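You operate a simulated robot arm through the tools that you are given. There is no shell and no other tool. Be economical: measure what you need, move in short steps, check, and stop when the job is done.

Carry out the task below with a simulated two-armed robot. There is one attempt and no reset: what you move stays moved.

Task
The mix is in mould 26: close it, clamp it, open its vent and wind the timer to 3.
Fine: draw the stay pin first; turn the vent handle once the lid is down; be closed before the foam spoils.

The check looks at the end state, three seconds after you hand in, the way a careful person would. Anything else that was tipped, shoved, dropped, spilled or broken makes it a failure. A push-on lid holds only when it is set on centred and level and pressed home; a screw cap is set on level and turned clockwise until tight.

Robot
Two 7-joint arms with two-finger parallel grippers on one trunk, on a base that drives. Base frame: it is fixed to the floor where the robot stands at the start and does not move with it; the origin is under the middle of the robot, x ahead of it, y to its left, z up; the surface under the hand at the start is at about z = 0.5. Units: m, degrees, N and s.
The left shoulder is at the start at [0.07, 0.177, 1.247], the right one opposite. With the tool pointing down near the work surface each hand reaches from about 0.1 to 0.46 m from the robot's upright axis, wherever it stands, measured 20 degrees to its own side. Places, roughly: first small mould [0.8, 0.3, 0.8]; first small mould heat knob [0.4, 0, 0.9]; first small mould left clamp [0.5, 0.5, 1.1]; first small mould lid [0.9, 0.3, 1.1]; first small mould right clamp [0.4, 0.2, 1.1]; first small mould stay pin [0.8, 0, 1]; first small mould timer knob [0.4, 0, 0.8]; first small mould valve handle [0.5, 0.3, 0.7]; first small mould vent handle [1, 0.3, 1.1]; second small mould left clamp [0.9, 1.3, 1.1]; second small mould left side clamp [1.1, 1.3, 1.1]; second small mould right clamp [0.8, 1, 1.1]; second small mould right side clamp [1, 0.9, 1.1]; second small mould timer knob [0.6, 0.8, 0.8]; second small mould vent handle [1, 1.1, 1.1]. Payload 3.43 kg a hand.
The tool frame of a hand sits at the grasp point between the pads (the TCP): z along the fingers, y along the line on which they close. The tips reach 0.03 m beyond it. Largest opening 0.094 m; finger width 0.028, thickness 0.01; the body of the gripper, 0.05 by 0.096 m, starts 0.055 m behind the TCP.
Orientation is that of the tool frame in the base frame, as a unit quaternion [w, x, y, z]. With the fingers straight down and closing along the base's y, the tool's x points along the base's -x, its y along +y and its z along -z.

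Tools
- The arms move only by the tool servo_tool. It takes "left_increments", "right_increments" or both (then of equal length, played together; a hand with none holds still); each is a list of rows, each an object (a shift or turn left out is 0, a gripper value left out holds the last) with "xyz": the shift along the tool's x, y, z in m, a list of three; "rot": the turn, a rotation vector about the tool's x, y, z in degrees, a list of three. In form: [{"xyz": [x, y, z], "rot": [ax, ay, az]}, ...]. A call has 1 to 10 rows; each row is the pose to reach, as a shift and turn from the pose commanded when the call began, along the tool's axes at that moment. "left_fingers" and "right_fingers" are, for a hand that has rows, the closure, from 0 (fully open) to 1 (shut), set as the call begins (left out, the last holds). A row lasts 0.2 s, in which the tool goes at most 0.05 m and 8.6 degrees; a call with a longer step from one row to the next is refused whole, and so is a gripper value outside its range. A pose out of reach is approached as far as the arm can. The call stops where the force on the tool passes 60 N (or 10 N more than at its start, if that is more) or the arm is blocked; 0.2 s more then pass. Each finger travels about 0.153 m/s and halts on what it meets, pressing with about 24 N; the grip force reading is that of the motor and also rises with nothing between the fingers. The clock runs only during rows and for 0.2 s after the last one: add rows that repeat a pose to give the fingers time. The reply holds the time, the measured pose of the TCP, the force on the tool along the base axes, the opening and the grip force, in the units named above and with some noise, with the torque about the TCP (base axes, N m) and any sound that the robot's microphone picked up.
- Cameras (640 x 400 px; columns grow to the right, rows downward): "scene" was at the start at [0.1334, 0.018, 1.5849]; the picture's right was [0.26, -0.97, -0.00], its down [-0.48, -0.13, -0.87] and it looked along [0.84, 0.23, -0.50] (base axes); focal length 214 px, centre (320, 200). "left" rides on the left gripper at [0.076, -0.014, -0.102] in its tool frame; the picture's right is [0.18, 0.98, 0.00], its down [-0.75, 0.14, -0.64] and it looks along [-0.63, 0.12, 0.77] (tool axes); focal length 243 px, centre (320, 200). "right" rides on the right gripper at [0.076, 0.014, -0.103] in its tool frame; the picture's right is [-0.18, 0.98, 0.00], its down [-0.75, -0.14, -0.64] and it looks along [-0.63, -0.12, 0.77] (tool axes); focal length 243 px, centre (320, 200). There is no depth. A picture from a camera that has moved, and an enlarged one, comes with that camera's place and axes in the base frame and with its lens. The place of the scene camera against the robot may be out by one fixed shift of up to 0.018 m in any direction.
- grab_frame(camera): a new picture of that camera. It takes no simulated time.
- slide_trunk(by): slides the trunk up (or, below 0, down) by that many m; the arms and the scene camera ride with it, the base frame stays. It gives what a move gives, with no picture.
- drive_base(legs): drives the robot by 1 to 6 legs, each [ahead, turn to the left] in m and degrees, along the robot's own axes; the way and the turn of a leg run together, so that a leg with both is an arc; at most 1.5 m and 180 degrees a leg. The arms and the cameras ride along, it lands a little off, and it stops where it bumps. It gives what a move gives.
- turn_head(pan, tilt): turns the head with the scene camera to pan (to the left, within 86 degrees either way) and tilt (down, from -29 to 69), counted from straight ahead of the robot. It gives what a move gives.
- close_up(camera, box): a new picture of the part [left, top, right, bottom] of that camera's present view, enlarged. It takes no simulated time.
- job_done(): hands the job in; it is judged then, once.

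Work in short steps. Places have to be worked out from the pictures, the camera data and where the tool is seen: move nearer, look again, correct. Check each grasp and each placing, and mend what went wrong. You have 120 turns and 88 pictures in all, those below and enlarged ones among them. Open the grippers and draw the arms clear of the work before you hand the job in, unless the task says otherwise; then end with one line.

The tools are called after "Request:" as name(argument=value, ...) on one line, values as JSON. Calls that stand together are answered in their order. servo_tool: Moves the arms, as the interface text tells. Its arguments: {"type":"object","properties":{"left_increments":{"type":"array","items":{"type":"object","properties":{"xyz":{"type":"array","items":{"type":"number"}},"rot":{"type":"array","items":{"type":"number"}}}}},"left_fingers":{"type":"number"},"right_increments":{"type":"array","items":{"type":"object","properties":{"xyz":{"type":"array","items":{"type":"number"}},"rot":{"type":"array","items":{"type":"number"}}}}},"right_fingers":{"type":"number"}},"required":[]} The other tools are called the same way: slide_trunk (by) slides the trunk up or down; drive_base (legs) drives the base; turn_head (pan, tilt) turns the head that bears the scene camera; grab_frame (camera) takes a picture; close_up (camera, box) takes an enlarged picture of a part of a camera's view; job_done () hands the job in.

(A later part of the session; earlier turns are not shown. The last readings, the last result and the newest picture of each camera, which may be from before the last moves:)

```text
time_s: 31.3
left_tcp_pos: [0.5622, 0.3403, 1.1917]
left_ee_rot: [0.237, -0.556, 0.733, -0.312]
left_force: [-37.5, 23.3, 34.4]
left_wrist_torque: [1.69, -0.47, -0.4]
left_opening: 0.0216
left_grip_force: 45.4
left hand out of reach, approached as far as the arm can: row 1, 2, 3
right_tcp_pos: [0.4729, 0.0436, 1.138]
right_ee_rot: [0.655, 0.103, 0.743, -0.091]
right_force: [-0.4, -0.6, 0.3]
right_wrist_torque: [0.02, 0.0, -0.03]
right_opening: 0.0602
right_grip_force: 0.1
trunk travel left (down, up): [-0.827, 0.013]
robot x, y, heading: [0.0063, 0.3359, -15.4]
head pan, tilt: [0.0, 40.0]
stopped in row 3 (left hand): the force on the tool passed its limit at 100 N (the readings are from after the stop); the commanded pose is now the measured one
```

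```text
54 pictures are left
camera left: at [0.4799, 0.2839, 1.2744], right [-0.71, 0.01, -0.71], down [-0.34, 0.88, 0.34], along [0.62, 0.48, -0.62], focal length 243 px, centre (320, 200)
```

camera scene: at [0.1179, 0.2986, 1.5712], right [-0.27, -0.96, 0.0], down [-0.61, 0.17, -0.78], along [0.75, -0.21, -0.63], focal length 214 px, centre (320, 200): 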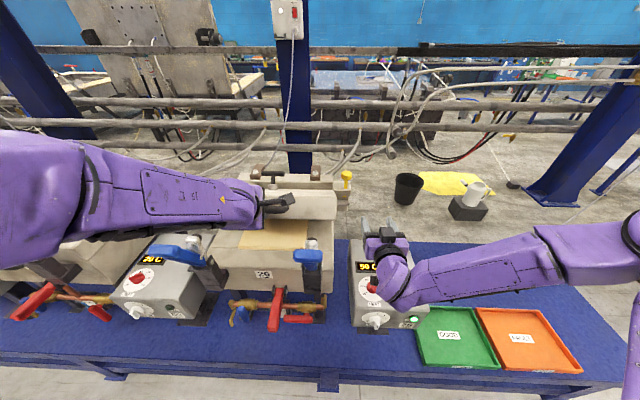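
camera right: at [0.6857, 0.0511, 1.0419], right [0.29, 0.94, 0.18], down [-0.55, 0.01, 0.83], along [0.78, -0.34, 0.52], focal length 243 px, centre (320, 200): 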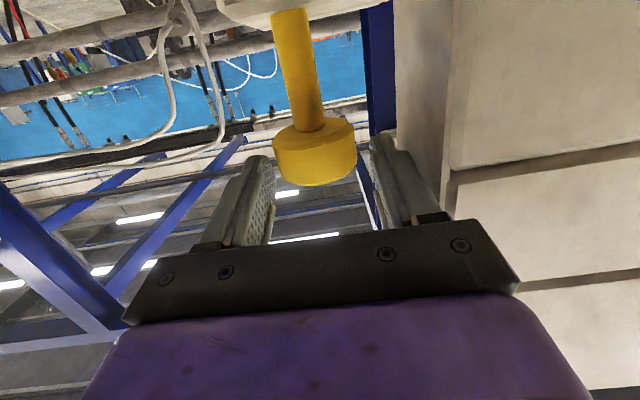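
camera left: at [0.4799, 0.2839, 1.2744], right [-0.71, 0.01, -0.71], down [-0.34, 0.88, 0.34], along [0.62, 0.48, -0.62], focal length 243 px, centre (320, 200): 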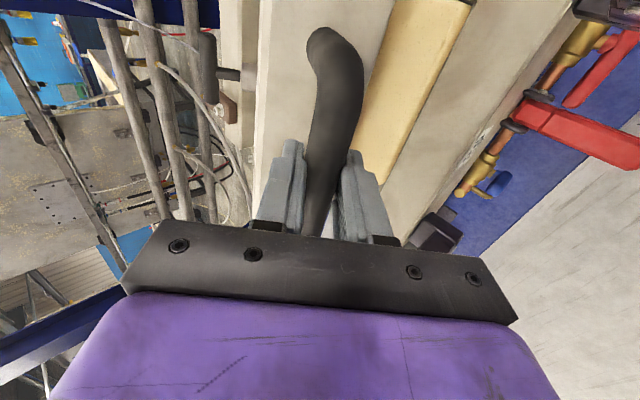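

The hand lagged inside the arc because the arm is near its limit toward the body (lid pushes radially outward). I drive back 2.5 cm to relieve it.

Request:
drive_base(legs=[[-0.025, 0]])

Request:
servo_tool(left_increments=[{"xyz": [0, 0.0106, 0.0106]}, {"xyz": [0, 0.0212, 0.0212]}])

```text
time_s: 32.1
left_tcp_pos: [0.5519, 0.3429, 1.1802]
left_ee_rot: [0.229, -0.56, 0.735, -0.307]
left_force: [3.1, 11.2, -2.2]
left_wrist_torque: [0.39, 0.12, -1.44]
left_opening: 0.0214
left_grip_force: 45.1
right_tcp_pos: [0.4648, 0.0475, 1.1299]
right_ee_rot: [0.649, 0.104, 0.748, -0.092]
right_force: [-1.2, 1.0, 0.3]
right_wrist_torque: [0.0, -0.02, -0.01]
right_opening: 0.0604
right_grip_force: 0.1
trunk travel left (down, up): [-0.827, 0.013]
robot x, y, heading: [-0.0142, 0.3403, -15.8]
head pan, tilt: [0.0, 40.0]
```

```text
time_s: 32.7
left_tcp_pos: [0.5401, 0.3472, 1.1572]
left_ee_rot: [0.234, -0.557, 0.734, -0.309]
left_force: [-36.9, 24.2, 25.5]
left_wrist_torque: [1.73, -0.42, -0.37]
left_opening: 0.0215
left_grip_force: 45.3
right_tcp_pos: [0.452, 0.05, 1.136]
right_ee_rot: [0.655, 0.103, 0.743, -0.092]
right_force: [-0.5, 0.3, -0.6]
right_wrist_torque: [-0.01, -0.01, 0.03]
right_opening: 0.06
right_grip_force: 0.0
trunk travel left (down, up): [-0.827, 0.013]
robot x, y, heading: [-0.0133, 0.3398, -15.4]
head pan, tilt: [0.0, 40.0]
```

That works. I repeat: back 2 cm, down further.

Request:
drive_base(legs=[[-0.022, 0]])

Request:
servo_tool(left_increments=[{"xyz": [0, 0.0141, 0.0141]}, {"xyz": [0, 0.0283, 0.0283]}, {"xyz": [0, 0.0283, 0.0283]}])

Request:
grab_frame(camera="scene")

```text
time_s: 33.5
left_tcp_pos: [0.5346, 0.3483, 1.1476]
left_ee_rot: [0.226, -0.56, 0.736, -0.306]
left_force: [9.8, 11.3, -7.6]
left_wrist_torque: [0.36, 0.0, -1.28]
left_opening: 0.0214
left_grip_force: 44.8
right_tcp_pos: [0.4456, 0.0536, 1.1287]
right_ee_rot: [0.649, 0.104, 0.748, -0.092]
right_force: [-0.3, 0.5, 0.7]
right_wrist_torque: [0.01, -0.01, 0.01]
right_opening: 0.0601
right_grip_force: 0.1
trunk travel left (down, up): [-0.827, 0.013]
robot x, y, heading: [-0.0314, 0.3463, -15.9]
head pan, tilt: [0.0, 40.0]
```

```text
time_s: 34.3
left_tcp_pos: [0.523, 0.351, 1.1248]
left_ee_rot: [0.224, -0.563, 0.727, -0.322]
left_force: [-31.2, 24.3, 16.8]
left_wrist_torque: [0.66, -0.09, -1.24]
left_opening: 0.0224
left_grip_force: 45.2
right_tcp_pos: [0.4328, 0.0555, 1.1353]
right_ee_rot: [0.654, 0.103, 0.744, -0.092]
right_force: [-0.5, -0.3, 0.9]
right_wrist_torque: [0.0, -0.01, 0.02]
right_opening: 0.0603
right_grip_force: 0.0
trunk travel left (down, up): [-0.827, 0.013]
robot x, y, heading: [-0.032, 0.3475, -15.8]
head pan, tilt: [0.0, 40.0]
```

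```text
53 pictures are left
camera scene: at [0.0804, 0.3126, 1.5705], right [-0.27, -0.96, 0.0], down [-0.61, 0.17, -0.77], along [0.74, -0.21, -0.64], focal length 214 px, centre (320, 200)
```

scene: 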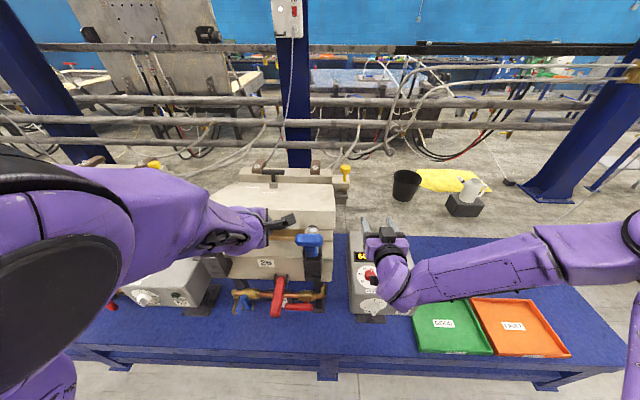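

The lid is about 72° down. I check the clamp clearance and the heat display enlarged.

Request:
close_up(camera="scene", box=[210, 160, 370, 320])

Request:
close_up(camera="scene", box=[340, 220, 440, 330])

```text
2.50 times, centred on (290, 240) of scene
camera zoom: at [0.0804, 0.3126, 1.5705], right [-0.27, -0.96, 0.0], down [-0.61, 0.17, -0.77], along [0.74, -0.21, -0.64], focal length 536 px, centre (395, 100)
```

zoom: 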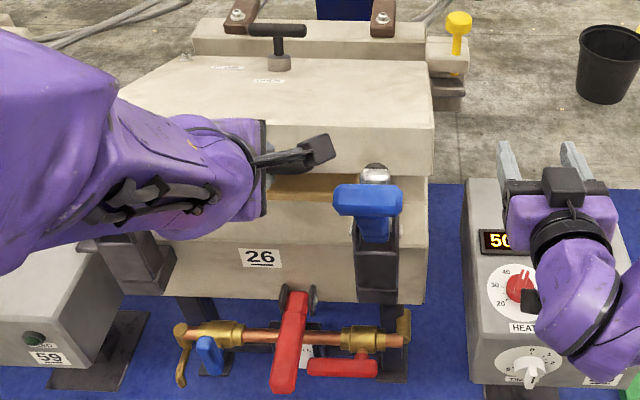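

```text
3.64 times, centred on (390, 275) of scene
camera zoom: at [0.0804, 0.3126, 1.5705], right [-0.27, -0.96, 0.0], down [-0.61, 0.17, -0.77], along [0.74, -0.21, -0.64], focal length 780 px, centre (66, -73)
```

zoom: 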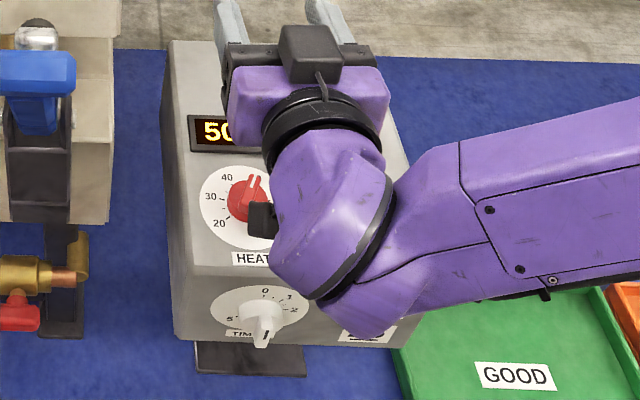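

All fine: heat still 50, vent T-handle on the lid, clamp stands clear of the lid. I go on lowering.

Request:
drive_base(legs=[[-0.025, 0]])

Request:
servo_tool(left_increments=[{"xyz": [0, 0.0141, 0.0141]}, {"xyz": [0, 0.0283, 0.0283]}, {"xyz": [0, 0.035, 0.035]}])

Request:
drive_base(legs=[[-0.015, 0]])

Request:
grab_frame(camera="left")

Request:
close_up(camera="scene", box=[210, 160, 370, 320])

```text
time_s: 35.1
left_tcp_pos: [0.5172, 0.3534, 1.1126]
left_ee_rot: [0.219, -0.567, 0.73, -0.313]
left_force: [29.4, -2.0, -13.2]
left_wrist_torque: [0.55, -0.31, -1.15]
left_opening: 0.0223
left_grip_force: 44.8
right_tcp_pos: [0.4268, 0.0568, 1.1256]
right_ee_rot: [0.647, 0.104, 0.75, -0.091]
right_force: [0.4, 0.3, 0.3]
right_wrist_torque: [0.0, -0.03, 0.02]
right_opening: 0.0601
right_grip_force: 0.0
trunk travel left (down, up): [-0.827, 0.013]
robot x, y, heading: [-0.0538, 0.3529, -15.6]
head pan, tilt: [0.0, 40.0]
```

```text
time_s: 35.9
left_tcp_pos: [0.5114, 0.3541, 1.0957]
left_ee_rot: [0.215, -0.584, 0.701, -0.349]
left_force: [-22.3, 12.6, 26.5]
left_wrist_torque: [-1.25, 2.69, -0.85]
left_opening: 0.0245
left_grip_force: 44.9
right_tcp_pos: [0.4109, 0.0615, 1.1337]
right_ee_rot: [0.652, 0.104, 0.745, -0.092]
right_force: [0.0, -0.6, 0.5]
right_wrist_torque: [-0.04, 0.02, -0.02]
right_opening: 0.0602
right_grip_force: 0.1
trunk travel left (down, up): [-0.827, 0.013]
robot x, y, heading: [-0.056, 0.3542, -15.8]
head pan, tilt: [0.0, 40.0]
stopped in row 3 (left hand): the force on the tool passed its limit at 68 N (the readings are from after the stop); the commanded pose is now the measured one
```

```text
time_s: 36.6
left_tcp_pos: [0.5109, 0.3549, 1.0943]
left_ee_rot: [0.212, -0.586, 0.7, -0.35]
left_force: [32.7, 3.5, 46.1]
left_wrist_torque: [-3.04, 6.85, 1.21]
left_opening: 0.0245
left_grip_force: 44.9
right_tcp_pos: [0.4074, 0.0626, 1.1292]
right_ee_rot: [0.649, 0.104, 0.748, -0.092]
right_force: [-0.4, -1.3, -0.2]
right_wrist_torque: [-0.02, -0.01, 0.0]
right_opening: 0.0603
right_grip_force: 0.1
trunk travel left (down, up): [-0.827, 0.013]
robot x, y, heading: [-0.0715, 0.3621, -15.9]
head pan, tilt: [0.0, 40.0]
```

```text
50 pictures are left
camera left: at [0.4314, 0.3046, 1.1832], right [-0.7, -0.11, -0.71], down [-0.38, 0.89, 0.24], along [0.6, 0.43, -0.67], focal length 243 px, centre (320, 200)
```

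left: 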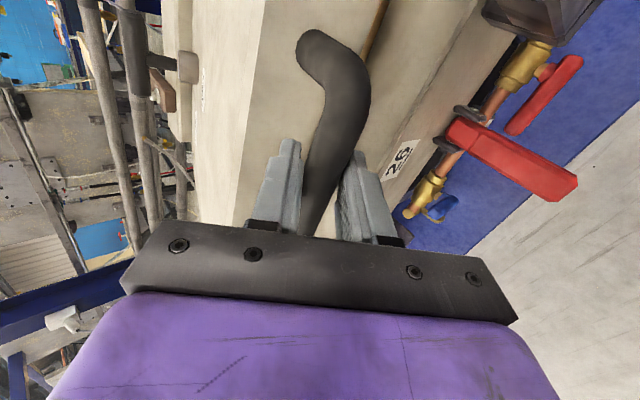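

```text
2.50 times, centred on (290, 240) of scene
camera zoom: at [0.0591, 0.3178, 1.5691], right [-0.27, -0.96, 0.0], down [-0.62, 0.17, -0.76], along [0.74, -0.21, -0.64], focal length 536 px, centre (395, 100)
```

zoom: 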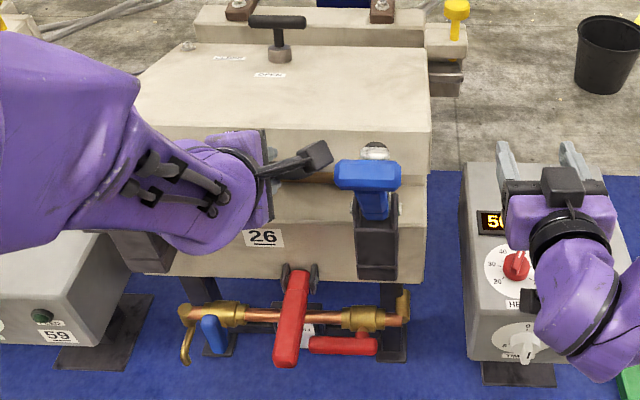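

There's an upward force and torque: the left wrist probably bears on the left clamp. I lift 15 mm and tip the hand more upright about the bar to raise the wrist.

Request:
servo_tool(left_increments=[{"xyz": [0, -0.0106, -0.0106]}, {"xyz": [0, -0.012, -0.0106], "rot": [-6, 0, 0]}, {"xyz": [0, -0.013, -0.0106], "rot": [-12, 0, 0]}, {"xyz": [0, -0.0145, -0.0105], "rot": [-18, 0, 0]}, {"xyz": [0, -0.0155, -0.01], "rot": [-24, 0, 0]}, {"xyz": [0, -0.0165, -0.009], "rot": [-30, 0, 0]}])

Request:
grab_frame(camera="scene")

```text
time_s: 38.0
left_tcp_pos: [0.5155, 0.354, 1.1116]
left_ee_rot: [0.054, -0.621, 0.767, -0.156]
left_force: [10.1, -1.9, -5.5]
left_wrist_torque: [1.0, -0.75, -0.93]
left_opening: 0.0237
left_grip_force: 44.6
right_tcp_pos: [0.407, 0.0595, 1.1279]
right_ee_rot: [0.649, 0.104, 0.749, -0.09]
right_force: [0.1, -0.1, 0.2]
right_wrist_torque: [0.0, -0.04, -0.01]
right_opening: 0.0603
right_grip_force: 0.0
trunk travel left (down, up): [-0.827, 0.013]
robot x, y, heading: [-0.0686, 0.3587, -15.9]
head pan, tilt: [0.0, 40.0]
```

```text
48 pictures are left
camera scene: at [0.0597, 0.3143, 1.5686], right [-0.27, -0.96, 0.0], down [-0.62, 0.18, -0.76], along [0.73, -0.21, -0.65], focal length 214 px, centre (320, 200)
```

scene: 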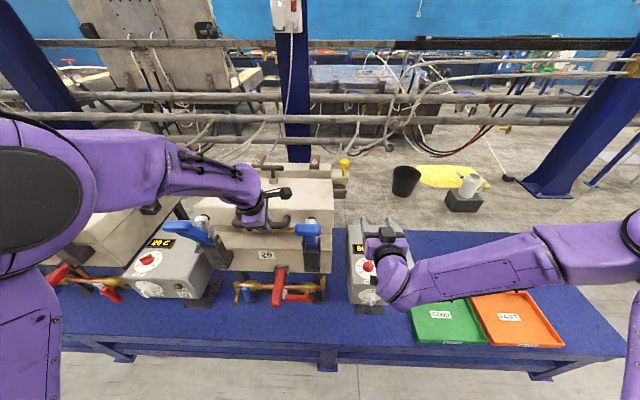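

The hand is now clear and forces are small. I lower the lid to closed.

Request:
servo_tool(left_increments=[{"xyz": [0, 0.0078, 0.011]}, {"xyz": [0, 0.0156, 0.0221]}, {"xyz": [0, 0.023, 0.0345]}, {"xyz": [0, 0.0306, 0.0475]}, {"xyz": [0, 0.037, 0.061]}, {"xyz": [0, 0.0436, 0.0748]}, {"xyz": [0, 0.0436, 0.0748]}])

Request:
close_up(camera="scene", box=[180, 150, 360, 310])

```text
time_s: 39.6
left_tcp_pos: [0.4947, 0.3591, 1.026]
left_ee_rot: [0.053, -0.621, 0.766, -0.156]
left_force: [1.6, 36.2, -6.3]
left_wrist_torque: [1.1, 0.05, -1.22]
left_opening: 0.0241
left_grip_force: 45.0
right_tcp_pos: [0.4057, 0.0692, 1.1308]
right_ee_rot: [0.649, 0.103, 0.748, -0.094]
right_force: [0.0, 0.0, -1.0]
right_wrist_torque: [0.0, 0.02, -0.01]
right_opening: 0.0603
right_grip_force: 0.1
trunk travel left (down, up): [-0.827, 0.013]
robot x, y, heading: [-0.0712, 0.3563, -16.0]
head pan, tilt: [0.0, 40.0]
```

```text
2.50 times, centred on (270, 230) of scene
camera zoom: at [0.0572, 0.3259, 1.569], right [-0.27, -0.96, 0.01], down [-0.62, 0.17, -0.77], along [0.74, -0.21, -0.64], focal length 536 px, centre (445, 125)
```

zoom: 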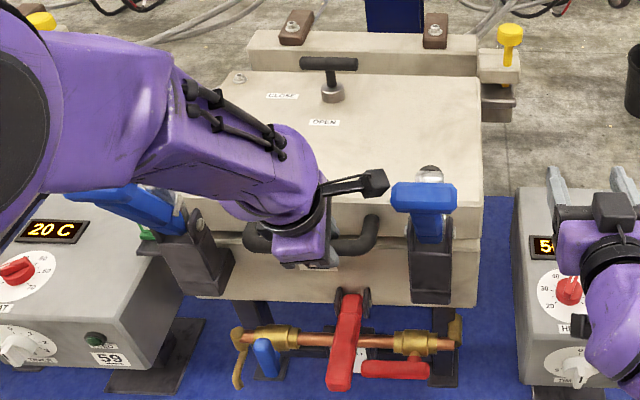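

Almost closed. I press down a bit more to feel the seat.

Request:
servo_tool(left_increments=[{"xyz": [0, 0.003, 0.008]}, {"xyz": [0, 0.005, 0.016]}, {"xyz": [0, 0.005, 0.016]}])

Request:
grab_frame(camera="left")

```text
time_s: 40.4
left_tcp_pos: [0.493, 0.3581, 1.0116]
left_ee_rot: [0.054, -0.622, 0.765, -0.158]
left_force: [-6.7, 42.0, -4.3]
left_wrist_torque: [1.11, 0.01, -1.24]
left_opening: 0.024
left_grip_force: 44.9
right_tcp_pos: [0.4043, 0.0711, 1.1311]
right_ee_rot: [0.65, 0.102, 0.747, -0.094]
right_force: [0.5, 0.1, 0.1]
right_wrist_torque: [0.01, 0.01, -0.04]
right_opening: 0.0599
right_grip_force: 0.0
trunk travel left (down, up): [-0.827, 0.013]
robot x, y, heading: [-0.0719, 0.357, -15.8]
head pan, tilt: [0.0, 40.0]
```

```text
46 pictures are left
camera left: at [0.4614, 0.3, 1.1228], right [-0.96, -0.01, -0.28], down [-0.15, 0.87, 0.48], along [0.24, 0.5, -0.83], focal length 243 px, centre (320, 200)
```

left: 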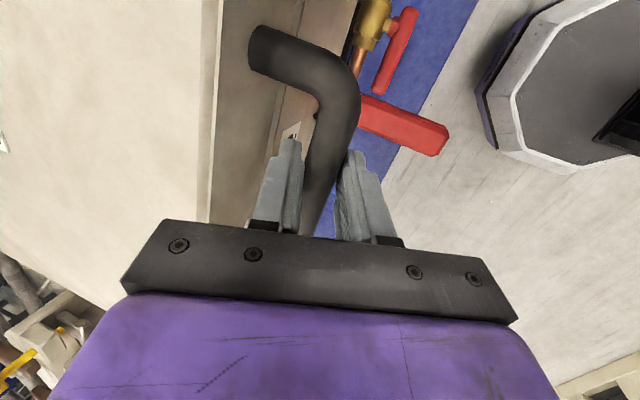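

Still descending freely; lateral force 42 N, so I shift 8 mm left and lower further.

Request:
servo_tool(left_increments=[{"xyz": [-0.008, 0.002, 0.006]}, {"xyz": [-0.008, 0.004, 0.014]}, {"xyz": [-0.008, 0.006, 0.022]}, {"xyz": [-0.008, 0.006, 0.022]}])

Request:
close_up(camera="scene", box=[180, 150, 360, 310])

```text
time_s: 41.4
left_tcp_pos: [0.4924, 0.3532, 0.9962]
left_ee_rot: [0.06, -0.618, 0.767, -0.163]
left_force: [-12.9, 9.9, 24.3]
left_wrist_torque: [0.95, -0.11, -1.41]
left_opening: 0.024
left_grip_force: 45.0
right_tcp_pos: [0.3987, 0.064, 1.1319]
right_ee_rot: [0.651, 0.104, 0.746, -0.09]
right_force: [-0.9, 0.7, 0.2]
right_wrist_torque: [-0.02, 0.01, 0.01]
right_opening: 0.0606
right_grip_force: 0.0
trunk travel left (down, up): [-0.827, 0.013]
robot x, y, heading: [-0.0733, 0.3598, -15.6]
head pan, tilt: [0.0, 40.0]
stopped in row 4 (left hand): the force on the tool passed its limit at 77 N (the readings are from after the stop); the commanded pose is now the measured one
```

```text
2.50 times, centred on (270, 230) of scene
camera zoom: at [0.0468, 0.3183, 1.5698], right [-0.27, -0.96, 0.0], down [-0.61, 0.17, -0.77], along [0.74, -0.21, -0.64], focal length 536 px, centre (445, 125)
```

zoom: 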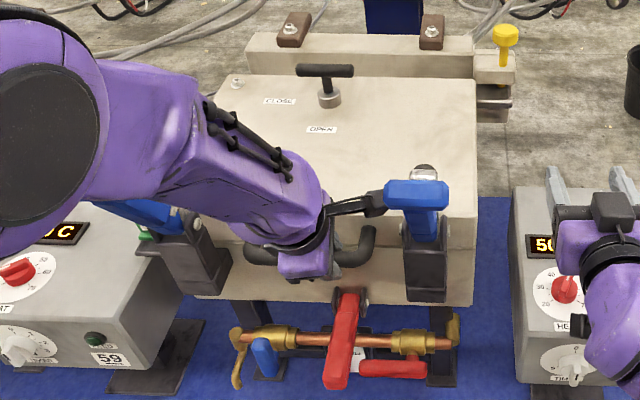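

The lid is seated (77 N stop, z ≈ 1.0). I release with a small opening and withdraw upward along the tool axis.

Request:
servo_tool(left_increments=[{"xyz": [0, 0, 0]}, {"xyz": [0, 0, 0]}], left_fingers=0.55)

Request:
servo_tool(left_increments=[{"xyz": [0, 0, -0.03]}, {"xyz": [0, 0, -0.07]}, {"xyz": [0, 0, -0.11]}, {"xyz": [-0.02, 0, -0.15]}, {"xyz": [-0.05, 0, -0.18]}])

Request:
close_up(camera="scene", box=[180, 150, 360, 310])

Request:
grab_frame(camera="left")

```text
time_s: 42.0
left_tcp_pos: [0.4969, 0.3513, 0.9936]
left_ee_rot: [0.057, -0.62, 0.766, -0.162]
left_force: [0.3, -0.2, 0.6]
left_wrist_torque: [0.0, -0.03, 0.01]
left_opening: 0.0424
left_grip_force: 0.0
right_tcp_pos: [0.4023, 0.0615, 1.1302]
right_ee_rot: [0.65, 0.105, 0.747, -0.091]
right_force: [-0.9, 0.7, -0.3]
right_wrist_torque: [0.03, 0.01, 0.01]
right_opening: 0.0601
right_grip_force: 0.0
trunk travel left (down, up): [-0.827, 0.013]
robot x, y, heading: [-0.0708, 0.358, -16.0]
head pan, tilt: [0.0, 40.0]
```

```text
time_s: 43.2
left_tcp_pos: [0.4569, 0.4346, 1.1556]
left_ee_rot: [0.059, -0.619, 0.766, -0.163]
left_force: [0.1, 0.5, 0.0]
left_wrist_torque: [-0.06, 0.01, -0.03]
left_opening: 0.0423
left_grip_force: 0.2
right_tcp_pos: [0.4043, 0.0628, 1.1306]
right_ee_rot: [0.649, 0.104, 0.748, -0.091]
right_force: [0.8, 0.2, 0.4]
right_wrist_torque: [-0.01, 0.03, -0.01]
right_opening: 0.0602
right_grip_force: 0.0
trunk travel left (down, up): [-0.827, 0.013]
robot x, y, heading: [-0.0682, 0.3583, -16.1]
head pan, tilt: [0.0, 40.0]
```

```text
2.50 times, centred on (270, 230) of scene
camera zoom: at [0.0541, 0.3177, 1.5692], right [-0.27, -0.96, 0.0], down [-0.62, 0.17, -0.77], along [0.74, -0.21, -0.64], focal length 536 px, centre (445, 125)
```

zoom: 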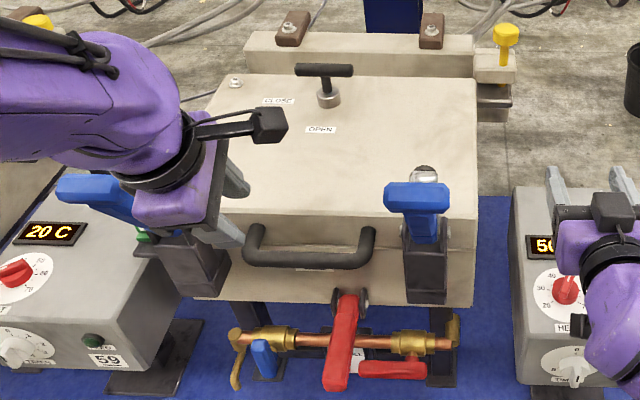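

```text
43 pictures are left
camera left: at [0.4238, 0.3764, 1.2678], right [-0.96, 0.0, -0.29], down [-0.15, 0.87, 0.47], along [0.25, 0.5, -0.83], focal length 243 px, centre (320, 200)
```

left: 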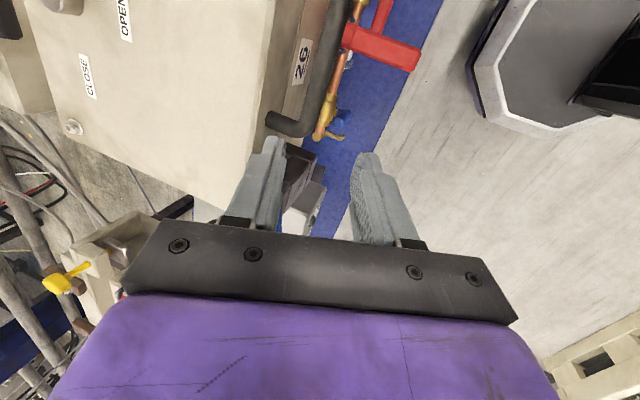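

Lid is closed. To learn what a clamped toggle looks like, I look at the neighbouring moulds and zoom on the clamps here.

Request:
turn_head(pan=32, tilt=30)

Request:
grab_frame(camera="scene")

Request:
grab_frame(camera="right")

```text
time_s: 44.2
left_tcp_pos: [0.4582, 0.4338, 1.1558]
left_ee_rot: [0.057, -0.62, 0.765, -0.162]
left_force: [-0.1, -0.2, 0.1]
left_wrist_torque: [0.02, 0.01, 0.05]
left_opening: 0.0423
left_grip_force: 0.0
right_tcp_pos: [0.4041, 0.062, 1.1276]
right_ee_rot: [0.65, 0.104, 0.747, -0.091]
right_force: [-0.1, 0.3, -0.3]
right_wrist_torque: [-0.02, -0.01, -0.02]
right_opening: 0.0603
right_grip_force: 0.0
trunk travel left (down, up): [-0.827, 0.013]
robot x, y, heading: [-0.0682, 0.359, -15.8]
head pan, tilt: [32.0, 30.0]
```

```text
42 pictures are left
camera scene: at [0.0608, 0.3642, 1.5843], right [0.28, -0.96, 0.0], down [-0.48, -0.14, -0.87], along [0.83, 0.24, -0.5], focal length 214 px, centre (320, 200)
```

scene: 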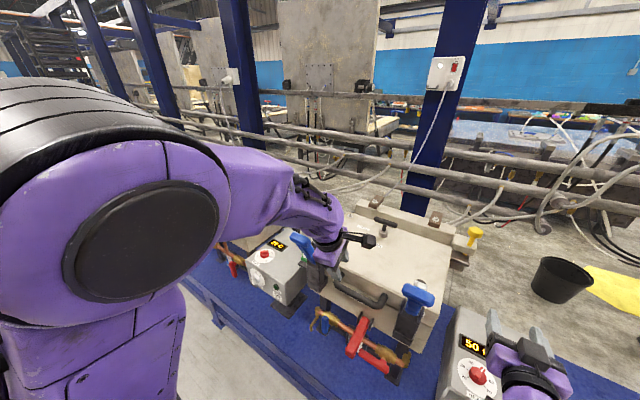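

```text
41 pictures are left
camera right: at [0.3005, 0.1061, 1.069], right [0.29, 0.94, 0.18], down [-0.55, 0.01, 0.84], along [0.78, -0.35, 0.52], focal length 243 px, centre (320, 200)
```

right: 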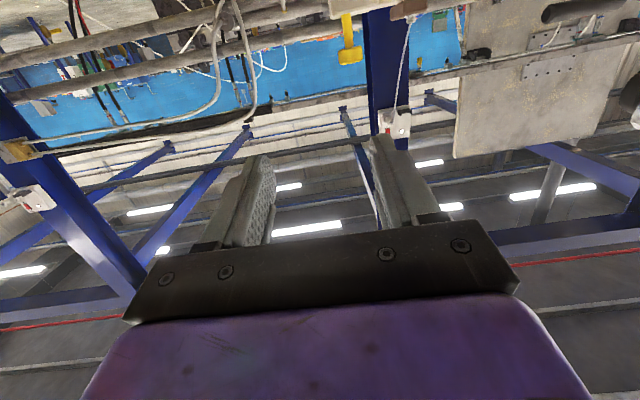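

I enlarge both clamps from this oblique view, and the side clamps on the other moulds.

Request:
close_up(camera="scene", box=[360, 260, 460, 360])

Request:
close_up(camera="scene", box=[220, 210, 360, 340])

```text
4.00 times, centred on (410, 310) of scene
camera zoom: at [0.0608, 0.3642, 1.5843], right [0.28, -0.96, 0.0], down [-0.48, -0.14, -0.87], along [0.83, 0.24, -0.5], focal length 858 px, centre (-40, -240)
```

zoom: 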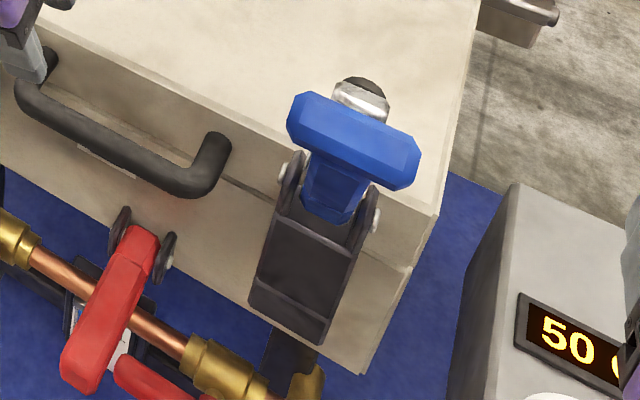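

```text
3.08 times, centred on (290, 275) of scene
camera zoom: at [0.0608, 0.3642, 1.5843], right [0.28, -0.96, 0.0], down [-0.48, -0.14, -0.87], along [0.83, 0.24, -0.5], focal length 660 px, centre (412, -31)
```

zoom: 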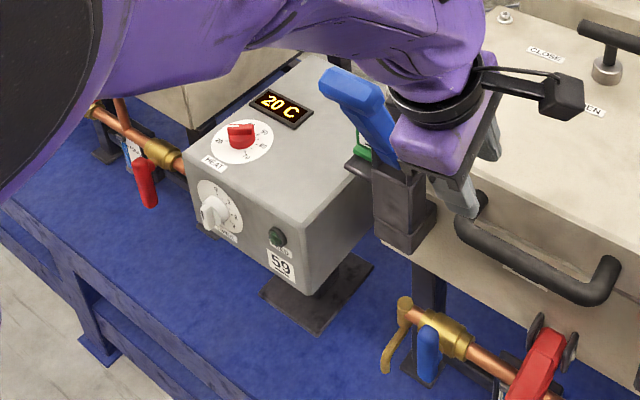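

Both handle and arm stand up in a V, so this is the kind whose handle comes down outward to clamp. The right T-handle is about (0.381, 0.253, 1.195); I back off 10 cm and bring the right hand in front of it.

Request:
drive_base(legs=[[-0.1, 0]])

Request:
servo_tool(right_increments=[{"xyz": [-0.02, 0.0, -0.03], "rot": [0, 5.3, 0]}, {"xyz": [-0.05, 0.02, -0.07], "rot": [0, 10.6, 0]}, {"xyz": [-0.08, 0.05, -0.0795], "rot": [0, 15.9, 0]}, {"xyz": [-0.1, 0.09, -0.0795], "rot": [0, 21.2, 0]}, {"xyz": [-0.1, 0.12, -0.0795], "rot": [0, 26.5, 0]}, {"xyz": [-0.1, 0.15, -0.0795], "rot": [0, 31.8, 0]}, {"xyz": [-0.1, 0.177, -0.0795], "rot": [0, 37, 0]}, {"xyz": [-0.1, 0.177, -0.0795], "rot": [0, 37, 0]}], right_fingers=0.0)

Request:
turn_head(pan=5, tilt=40)

Request:
grab_frame(camera="right")

Request:
grab_frame(camera="scene")

```text
time_s: 45.3
left_tcp_pos: [0.3651, 0.4612, 1.1545]
left_ee_rot: [0.057, -0.621, 0.765, -0.162]
left_force: [0.0, 0.4, 0.2]
left_wrist_torque: [0.02, 0.0, -0.01]
left_opening: 0.0421
left_grip_force: 0.0
right_tcp_pos: [0.3109, 0.0891, 1.1282]
right_ee_rot: [0.649, 0.105, 0.748, -0.091]
right_force: [0.3, -0.3, -0.1]
right_wrist_torque: [0.03, 0.01, -0.02]
right_opening: 0.0602
right_grip_force: 0.1
trunk travel left (down, up): [-0.827, 0.013]
robot x, y, heading: [-0.1707, 0.3827, -15.9]
head pan, tilt: [32.0, 30.0]
```

```text
refused: row 2 steps farther than a row can; nothing moved
```

```text
time_s: 46.2
left_tcp_pos: [0.3615, 0.4606, 1.1556]
left_ee_rot: [0.057, -0.62, 0.765, -0.162]
left_force: [-0.5, 0.1, 0.0]
left_wrist_torque: [-0.02, 0.0, 0.01]
left_opening: 0.0425
left_grip_force: 0.1
right_tcp_pos: [0.3095, 0.0892, 1.1289]
right_ee_rot: [0.65, 0.104, 0.747, -0.09]
right_force: [-0.8, -0.4, 0.4]
right_wrist_torque: [0.01, 0.0, -0.01]
right_opening: 0.06
right_grip_force: 0.0
trunk travel left (down, up): [-0.827, 0.013]
robot x, y, heading: [-0.1678, 0.3888, -15.6]
head pan, tilt: [5.0, 40.0]
```

```text
38 pictures are left
camera right: at [0.2051, 0.1338, 1.0691], right [0.29, 0.94, 0.18], down [-0.55, 0.01, 0.84], along [0.78, -0.35, 0.52], focal length 243 px, centre (320, 200)
```

right: 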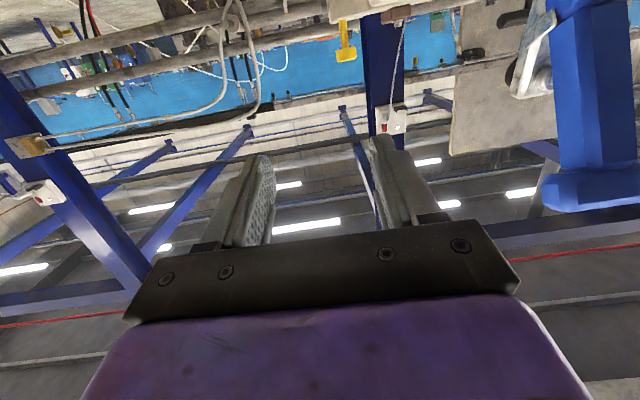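

```text
37 pictures are left
camera scene: at [-0.0384, 0.3506, 1.5691], right [-0.19, -0.98, 0.0], down [-0.63, 0.12, -0.77], along [0.75, -0.14, -0.64], focal length 214 px, centre (320, 200)
```

scene: 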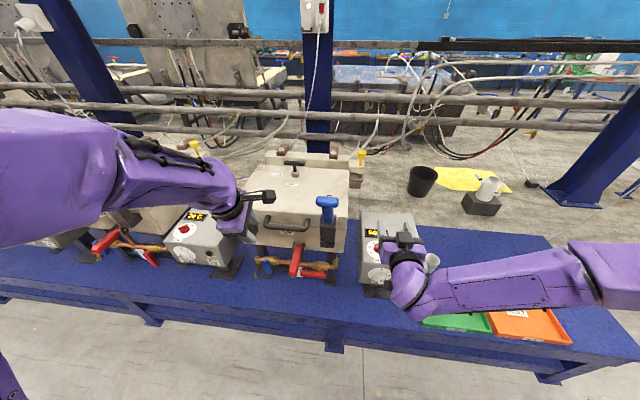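

The wrist view confirms the T-handle at about (0.383, 0.246, 1.178). I move the right hand to a pre-grasp pose with smaller rows.

Request:
servo_tool(right_increments=[{"xyz": [-0.02, 0.0, -0.03], "rot": [0, 4.7, 0]}, {"xyz": [-0.05, 0.02, -0.05], "rot": [0, 9.4, 0]}, {"xyz": [-0.08, 0.045, -0.0555], "rot": [0, 14.1, 0]}, {"xyz": [-0.1, 0.075, -0.0555], "rot": [0, 18.8, 0]}, {"xyz": [-0.108, 0.105, -0.0555], "rot": [0, 23.5, 0]}, {"xyz": [-0.108, 0.13, -0.0555], "rot": [0, 28.2, 0]}, {"xyz": [-0.108, 0.155, -0.0555], "rot": [0, 32.9, 0]}, {"xyz": [-0.108, 0.171, -0.0555], "rot": [0, 37, 0]}, {"xyz": [-0.108, 0.171, -0.0555], "rot": [0, 37, 0]}], right_fingers=0.0)

Request:
grab_frame(camera="right")

```text
time_s: 48.2
left_tcp_pos: [0.3621, 0.461, 1.1559]
left_ee_rot: [0.057, -0.62, 0.766, -0.161]
left_force: [-0.1, 0.4, 0.9]
left_wrist_torque: [0.02, -0.01, 0.01]
left_opening: 0.0426
left_grip_force: 0.0
right_tcp_pos: [0.3181, 0.2638, 1.2426]
right_ee_rot: [0.379, 0.127, 0.915, -0.052]
right_force: [-0.4, 0.5, -0.6]
right_wrist_torque: [0.0, 0.03, -0.01]
right_opening: 0.0941
right_grip_force: 0.1
trunk travel left (down, up): [-0.827, 0.013]
robot x, y, heading: [-0.1668, 0.3887, -16.0]
head pan, tilt: [5.0, 40.0]
```

```text
36 pictures are left
camera right: at [0.2005, 0.3126, 1.2634], right [0.39, 0.91, 0.13], down [0.04, -0.16, 0.99], along [0.92, -0.38, -0.1], focal length 243 px, centre (320, 200)
```

right: 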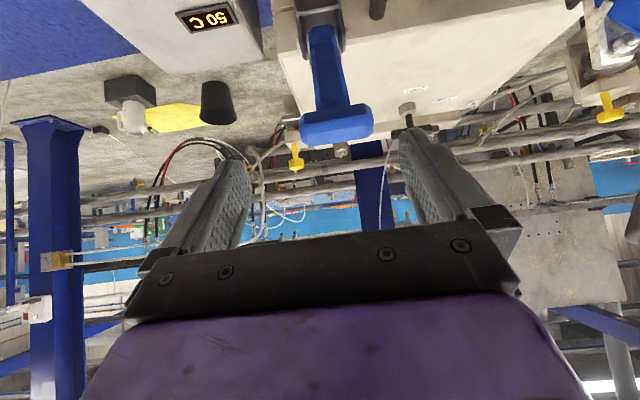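

T-handle refined to (0.397, 0.2555, 1.18), 66 mm wide. I advance so it lies between the fingers, then close.

Request:
servo_tool(right_increments=[{"xyz": [-0.006, 0.013, 0.02]}, {"xyz": [-0.011, 0.013, 0.05]}, {"xyz": [-0.011, 0.013, 0.075]}, {"xyz": [-0.011, 0.013, 0.096]}, {"xyz": [-0.011, 0.013, 0.096]}])

Request:
servo_tool(right_increments=[{"xyz": [0, 0, 0]}, {"xyz": [0, 0, 0]}], right_fingers=1.0)

Request:
close_up(camera="scene", box=[260, 150, 400, 290])

```text
time_s: 49.4
left_tcp_pos: [0.3618, 0.4609, 1.1564]
left_ee_rot: [0.057, -0.621, 0.765, -0.162]
left_force: [-0.2, 0.3, 0.9]
left_wrist_torque: [0.01, 0.0, 0.02]
left_opening: 0.0424
left_grip_force: 0.1
right_tcp_pos: [0.3955, 0.255, 1.1888]
right_ee_rot: [0.383, 0.131, 0.913, -0.048]
right_force: [-0.5, -0.6, -0.3]
right_wrist_torque: [0.0, 0.0, -0.02]
right_opening: 0.0939
right_grip_force: 0.1
trunk travel left (down, up): [-0.827, 0.013]
robot x, y, heading: [-0.1655, 0.3866, -16.1]
head pan, tilt: [5.0, 40.0]
```

```text
time_s: 50.0
left_tcp_pos: [0.3616, 0.4627, 1.156]
left_ee_rot: [0.057, -0.621, 0.765, -0.162]
left_force: [-0.2, 1.2, 0.5]
left_wrist_torque: [-0.02, -0.01, 0.05]
left_opening: 0.0425
left_grip_force: 0.1
right_tcp_pos: [0.3962, 0.2543, 1.1898]
right_ee_rot: [0.382, 0.133, 0.913, -0.048]
right_force: [1.8, 4.7, 8.8]
right_wrist_torque: [0.93, -0.28, 0.07]
right_opening: 0.0664
right_grip_force: 44.8
trunk travel left (down, up): [-0.827, 0.013]
robot x, y, heading: [-0.1637, 0.3845, -15.7]
head pan, tilt: [5.0, 40.0]
```

```text
2.86 times, centred on (330, 220) of scene
camera zoom: at [-0.0391, 0.3525, 1.5693], right [-0.19, -0.98, 0.0], down [-0.63, 0.12, -0.77], along [0.75, -0.14, -0.64], focal length 613 px, centre (291, 143)
```

zoom: 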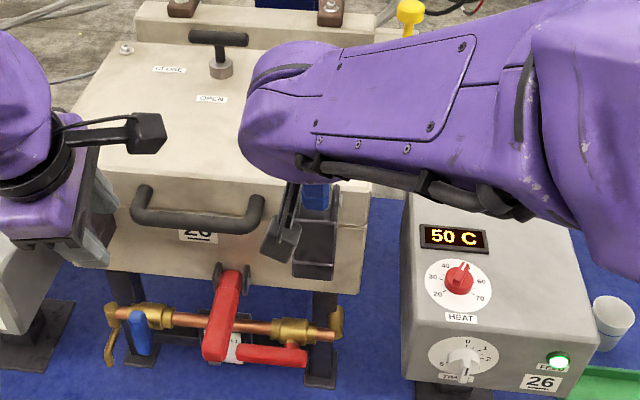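

Gripped. I test by pulling the handle ~13° outward/down along its arc and read the force.

Request:
servo_tool(right_increments=[{"xyz": [0.014, 0, -0.0025]}, {"xyz": [0.028, 0, -0.0055]}, {"xyz": [0.0424, 0, -0.0085]}, {"xyz": [0.0424, 0, -0.0085]}])

Request:
grab_frame(camera="right")

```text
time_s: 50.6
left_tcp_pos: [0.372, 0.4639, 1.1507]
left_ee_rot: [0.054, -0.621, 0.765, -0.161]
left_force: [0.3, -0.6, 0.5]
left_wrist_torque: [-0.07, -0.01, -0.01]
left_opening: 0.0425
left_grip_force: 0.0
right_tcp_pos: [0.3941, 0.2551, 1.1871]
right_ee_rot: [0.387, 0.147, 0.91, -0.03]
right_force: [27.4, 17.9, -9.1]
right_wrist_torque: [-0.46, 0.75, 1.39]
right_opening: 0.0672
right_grip_force: 45.5
trunk travel left (down, up): [-0.827, 0.013]
robot x, y, heading: [-0.1645, 0.3872, -15.4]
head pan, tilt: [5.0, 40.0]
stopped in row 2 (right hand): the force on the tool passed its limit at 67 N (the readings are from after the stop); the commanded pose is now the measured one
```

```text
34 pictures are left
camera right: at [0.2769, 0.3047, 1.2069], right [0.41, 0.89, 0.19], down [0.01, -0.21, 0.98], along [0.91, -0.4, -0.09], focal length 243 px, centre (320, 200)
```

right: 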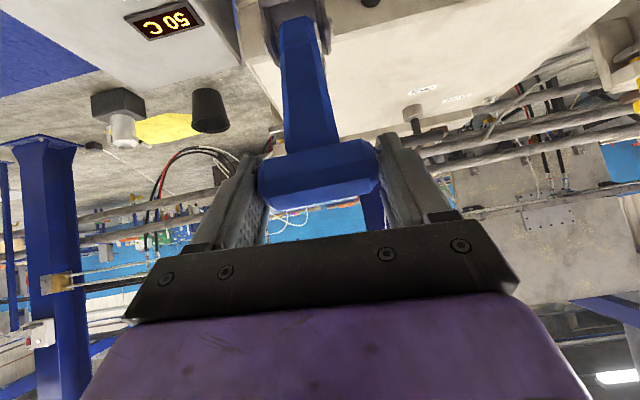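

It's against its stop outward. I try the other way: pushing the handle forward and up over the lid.

Request:
servo_tool(right_increments=[{"xyz": [-0.008, 0, 0.003]}, {"xyz": [-0.018, 0, 0.008]}, {"xyz": [-0.029, 0, 0.0135]}, {"xyz": [-0.0403, 0, 0.0191]}, {"xyz": [-0.0403, 0, 0.0191]}])

Request:
grab_frame(camera="scene")

Request:
grab_frame(camera="right")

```text
time_s: 51.8
left_tcp_pos: [0.3729, 0.4637, 1.1499]
left_ee_rot: [0.052, -0.621, 0.766, -0.16]
left_force: [-0.5, -0.5, -0.4]
left_wrist_torque: [0.0, 0.0, -0.03]
left_opening: 0.0425
left_grip_force: 0.0
right_tcp_pos: [0.434, 0.2416, 1.2092]
right_ee_rot: [0.385, 0.155, 0.909, -0.023]
right_force: [13.4, 20.3, -45.4]
right_wrist_torque: [-0.11, 0.09, 0.03]
right_opening: 0.0663
right_grip_force: 45.3
trunk travel left (down, up): [-0.827, 0.013]
robot x, y, heading: [-0.1654, 0.3875, -15.6]
head pan, tilt: [5.0, 40.0]
```

```text
33 pictures are left
camera scene: at [-0.0241, 0.3566, 1.5678], right [-0.19, -0.98, 0.01], down [-0.64, 0.12, -0.76], along [0.75, -0.14, -0.65], focal length 214 px, centre (320, 200)
```

scene: 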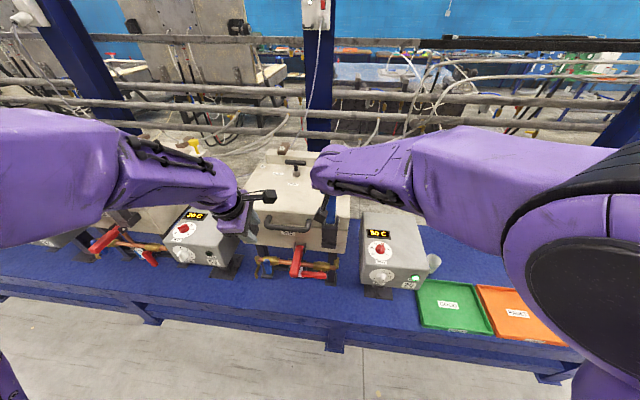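

```text
32 pictures are left
camera right: at [0.3168, 0.292, 1.2293], right [0.41, 0.89, 0.21], down [0.0, -0.23, 0.97], along [0.91, -0.4, -0.1], focal length 243 px, centre (320, 200)
```

right: 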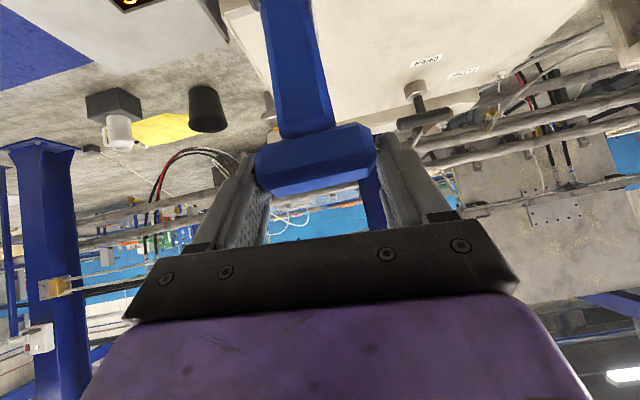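

The handle moves this way (force shows I ran ~10 mm above its arc). I continue forward along the corrected arc.

Request:
servo_tool(right_increments=[{"xyz": [-0.009, 0, 0.014]}, {"xyz": [-0.019, 0.001, 0.028]}, {"xyz": [-0.0288, 0.002, 0.0415]}, {"xyz": [-0.037, 0.002, 0.055]}, {"xyz": [-0.045, 0.0025, 0.068]}, {"xyz": [-0.052, 0.0025, 0.08]}, {"xyz": [-0.052, 0.0025, 0.08]}])

Request:
close_up(camera="scene", box=[260, 150, 400, 290])

```text
time_s: 52.1
left_tcp_pos: [0.3726, 0.4628, 1.1516]
left_ee_rot: [0.054, -0.621, 0.765, -0.161]
left_force: [-0.1, 0.4, 0.1]
left_wrist_torque: [0.04, 0.0, 0.03]
left_opening: 0.0424
left_grip_force: 0.1
right_tcp_pos: [0.4348, 0.2419, 1.2098]
right_ee_rot: [0.385, 0.155, 0.91, -0.015]
right_force: [17.2, 18.0, -35.2]
right_wrist_torque: [-0.68, -0.93, 0.67]
right_opening: 0.0668
right_grip_force: 45.2
trunk travel left (down, up): [-0.827, 0.013]
robot x, y, heading: [-0.1621, 0.3852, -15.6]
head pan, tilt: [5.0, 40.0]
stopped in row 1 (right hand): the force on the tool passed its limit at 65 N (the readings are from after the stop); the commanded pose is now the measured one
```

```text
2.86 times, centred on (330, 220) of scene
camera zoom: at [-0.0256, 0.3547, 1.5683], right [-0.18, -0.98, 0.0], down [-0.64, 0.12, -0.76], along [0.75, -0.14, -0.65], focal length 613 px, centre (291, 143)
```

zoom: 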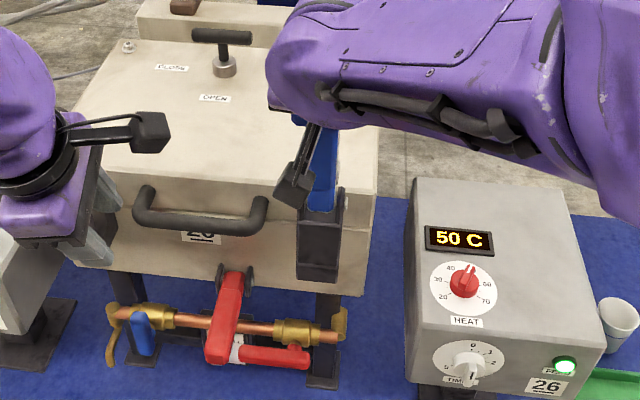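

The load is mainly downward pull on the hand — I'm too high. I relax downwards 12 mm and read again.

Request:
servo_tool(right_increments=[{"xyz": [0.0087, 0.0041, 0.0086]}, {"xyz": [0.0087, 0.0041, 0.0086]}])

Request:
grab_frame(camera="right")

```text
time_s: 52.7
left_tcp_pos: [0.372, 0.4631, 1.1504]
left_ee_rot: [0.052, -0.62, 0.766, -0.16]
left_force: [-0.3, 0.5, 0.0]
left_wrist_torque: [-0.02, 0.03, 0.01]
left_opening: 0.0422
left_grip_force: 0.0
right_tcp_pos: [0.4398, 0.2386, 1.2132]
right_ee_rot: [0.389, 0.173, 0.905, 0.001]
right_force: [13.9, 19.2, -42.5]
right_wrist_torque: [-0.07, -0.38, -0.21]
right_opening: 0.0666
right_grip_force: 45.0
trunk travel left (down, up): [-0.827, 0.013]
robot x, y, heading: [-0.164, 0.3853, -15.8]
head pan, tilt: [5.0, 40.0]
```

```text
30 pictures are left
camera right: at [0.3224, 0.2904, 1.2343], right [0.42, 0.87, 0.26], down [-0.02, -0.28, 0.96], along [0.91, -0.41, -0.11], focal length 243 px, centre (320, 200)
```

right: 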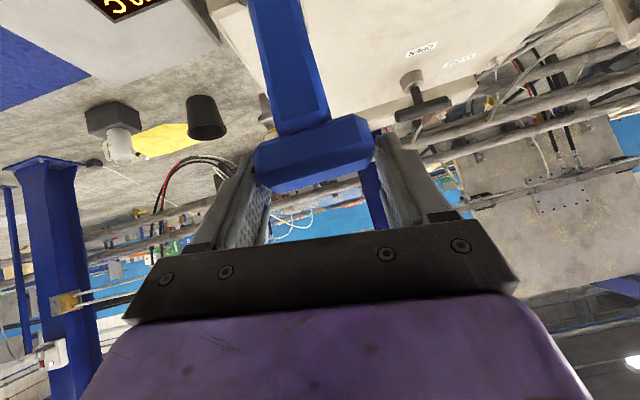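

Readings are inconsistent with free motion; I release the handle, back off a little and look at the clamp state.

Request:
servo_tool(right_increments=[{"xyz": [0, 0, 0]}, {"xyz": [0, 0, 0]}], right_fingers=0.0)

Request:
servo_tool(right_increments=[{"xyz": [0, 0, -0.04]}, {"xyz": [0, 0, -0.08]}, {"xyz": [0, 0, -0.1]}])

Request:
grab_frame(camera="right")

Request:
close_up(camera="scene", box=[260, 150, 400, 290])

```text
time_s: 53.3
left_tcp_pos: [0.3665, 0.4612, 1.1532]
left_ee_rot: [0.055, -0.621, 0.765, -0.161]
left_force: [0.6, 1.2, 0.4]
left_wrist_torque: [-0.03, 0.03, 0.01]
left_opening: 0.042
left_grip_force: 0.0
right_tcp_pos: [0.4358, 0.2339, 1.2217]
right_ee_rot: [0.394, 0.176, 0.902, 0.0]
right_force: [0.3, 0.8, -1.0]
right_wrist_torque: [0.0, -0.01, -0.04]
right_opening: 0.0939
right_grip_force: 0.1
trunk travel left (down, up): [-0.827, 0.013]
robot x, y, heading: [-0.1659, 0.3844, -15.7]
head pan, tilt: [5.0, 40.0]
```

```text
time_s: 54.1
left_tcp_pos: [0.3642, 0.4569, 1.1546]
left_ee_rot: [0.058, -0.62, 0.766, -0.16]
left_force: [1.0, -0.7, -0.4]
left_wrist_torque: [0.01, -0.01, -0.02]
left_opening: 0.0421
left_grip_force: 0.1
right_tcp_pos: [0.3545, 0.2549, 1.2721]
right_ee_rot: [0.39, 0.156, 0.907, -0.02]
right_force: [0.0, 0.3, 0.0]
right_wrist_torque: [0.0, -0.03, 0.04]
right_opening: 0.0939
right_grip_force: 0.1
trunk travel left (down, up): [-0.827, 0.013]
robot x, y, heading: [-0.1644, 0.3885, -15.7]
head pan, tilt: [5.0, 40.0]
```

```text
29 pictures are left
camera right: at [0.238, 0.3044, 1.2915], right [0.41, 0.89, 0.22], down [-0.01, -0.24, 0.97], along [0.91, -0.4, -0.09], focal length 243 px, centre (320, 200)
```

right: 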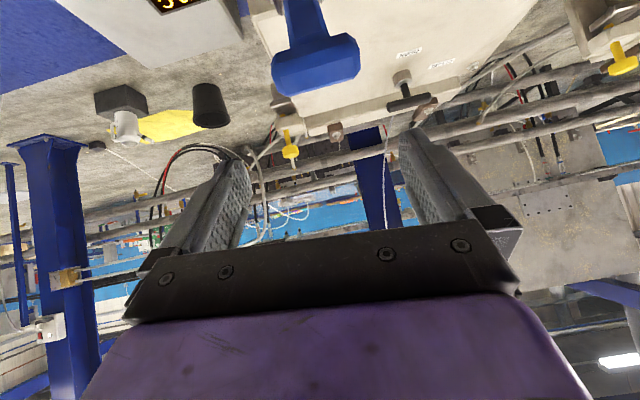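

```text
2.86 times, centred on (330, 220) of scene
camera zoom: at [-0.0367, 0.3472, 1.5688], right [-0.19, -0.98, 0.0], down [-0.63, 0.12, -0.77], along [0.75, -0.14, -0.64], focal length 613 px, centre (291, 143)
```

zoom: 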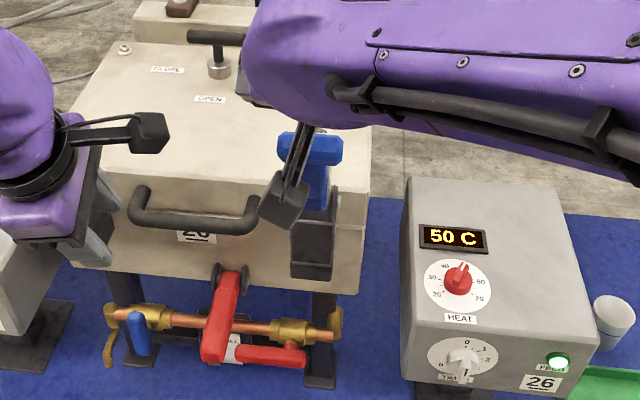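

I look closer at the clamp arm in this wrist view.

Request:
close_up(camera="right", box=[230, 0, 390, 130])

```text
3.08 times, centred on (310, 65) of right
camera zoom: at [0.238, 0.3044, 1.2915], right [0.41, 0.89, 0.22], down [-0.01, -0.24, 0.97], along [0.91, -0.4, -0.09], focal length 746 px, centre (351, 615)
```

zoom: 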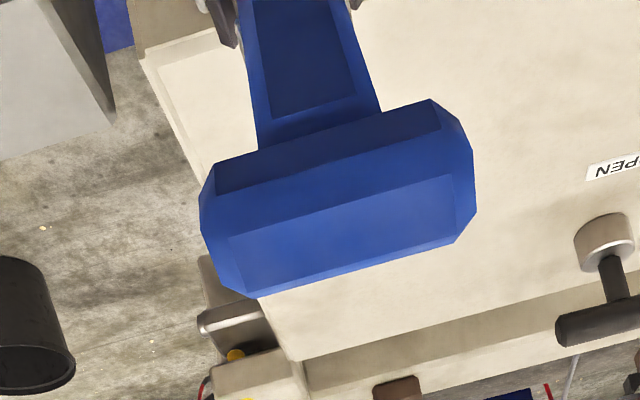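

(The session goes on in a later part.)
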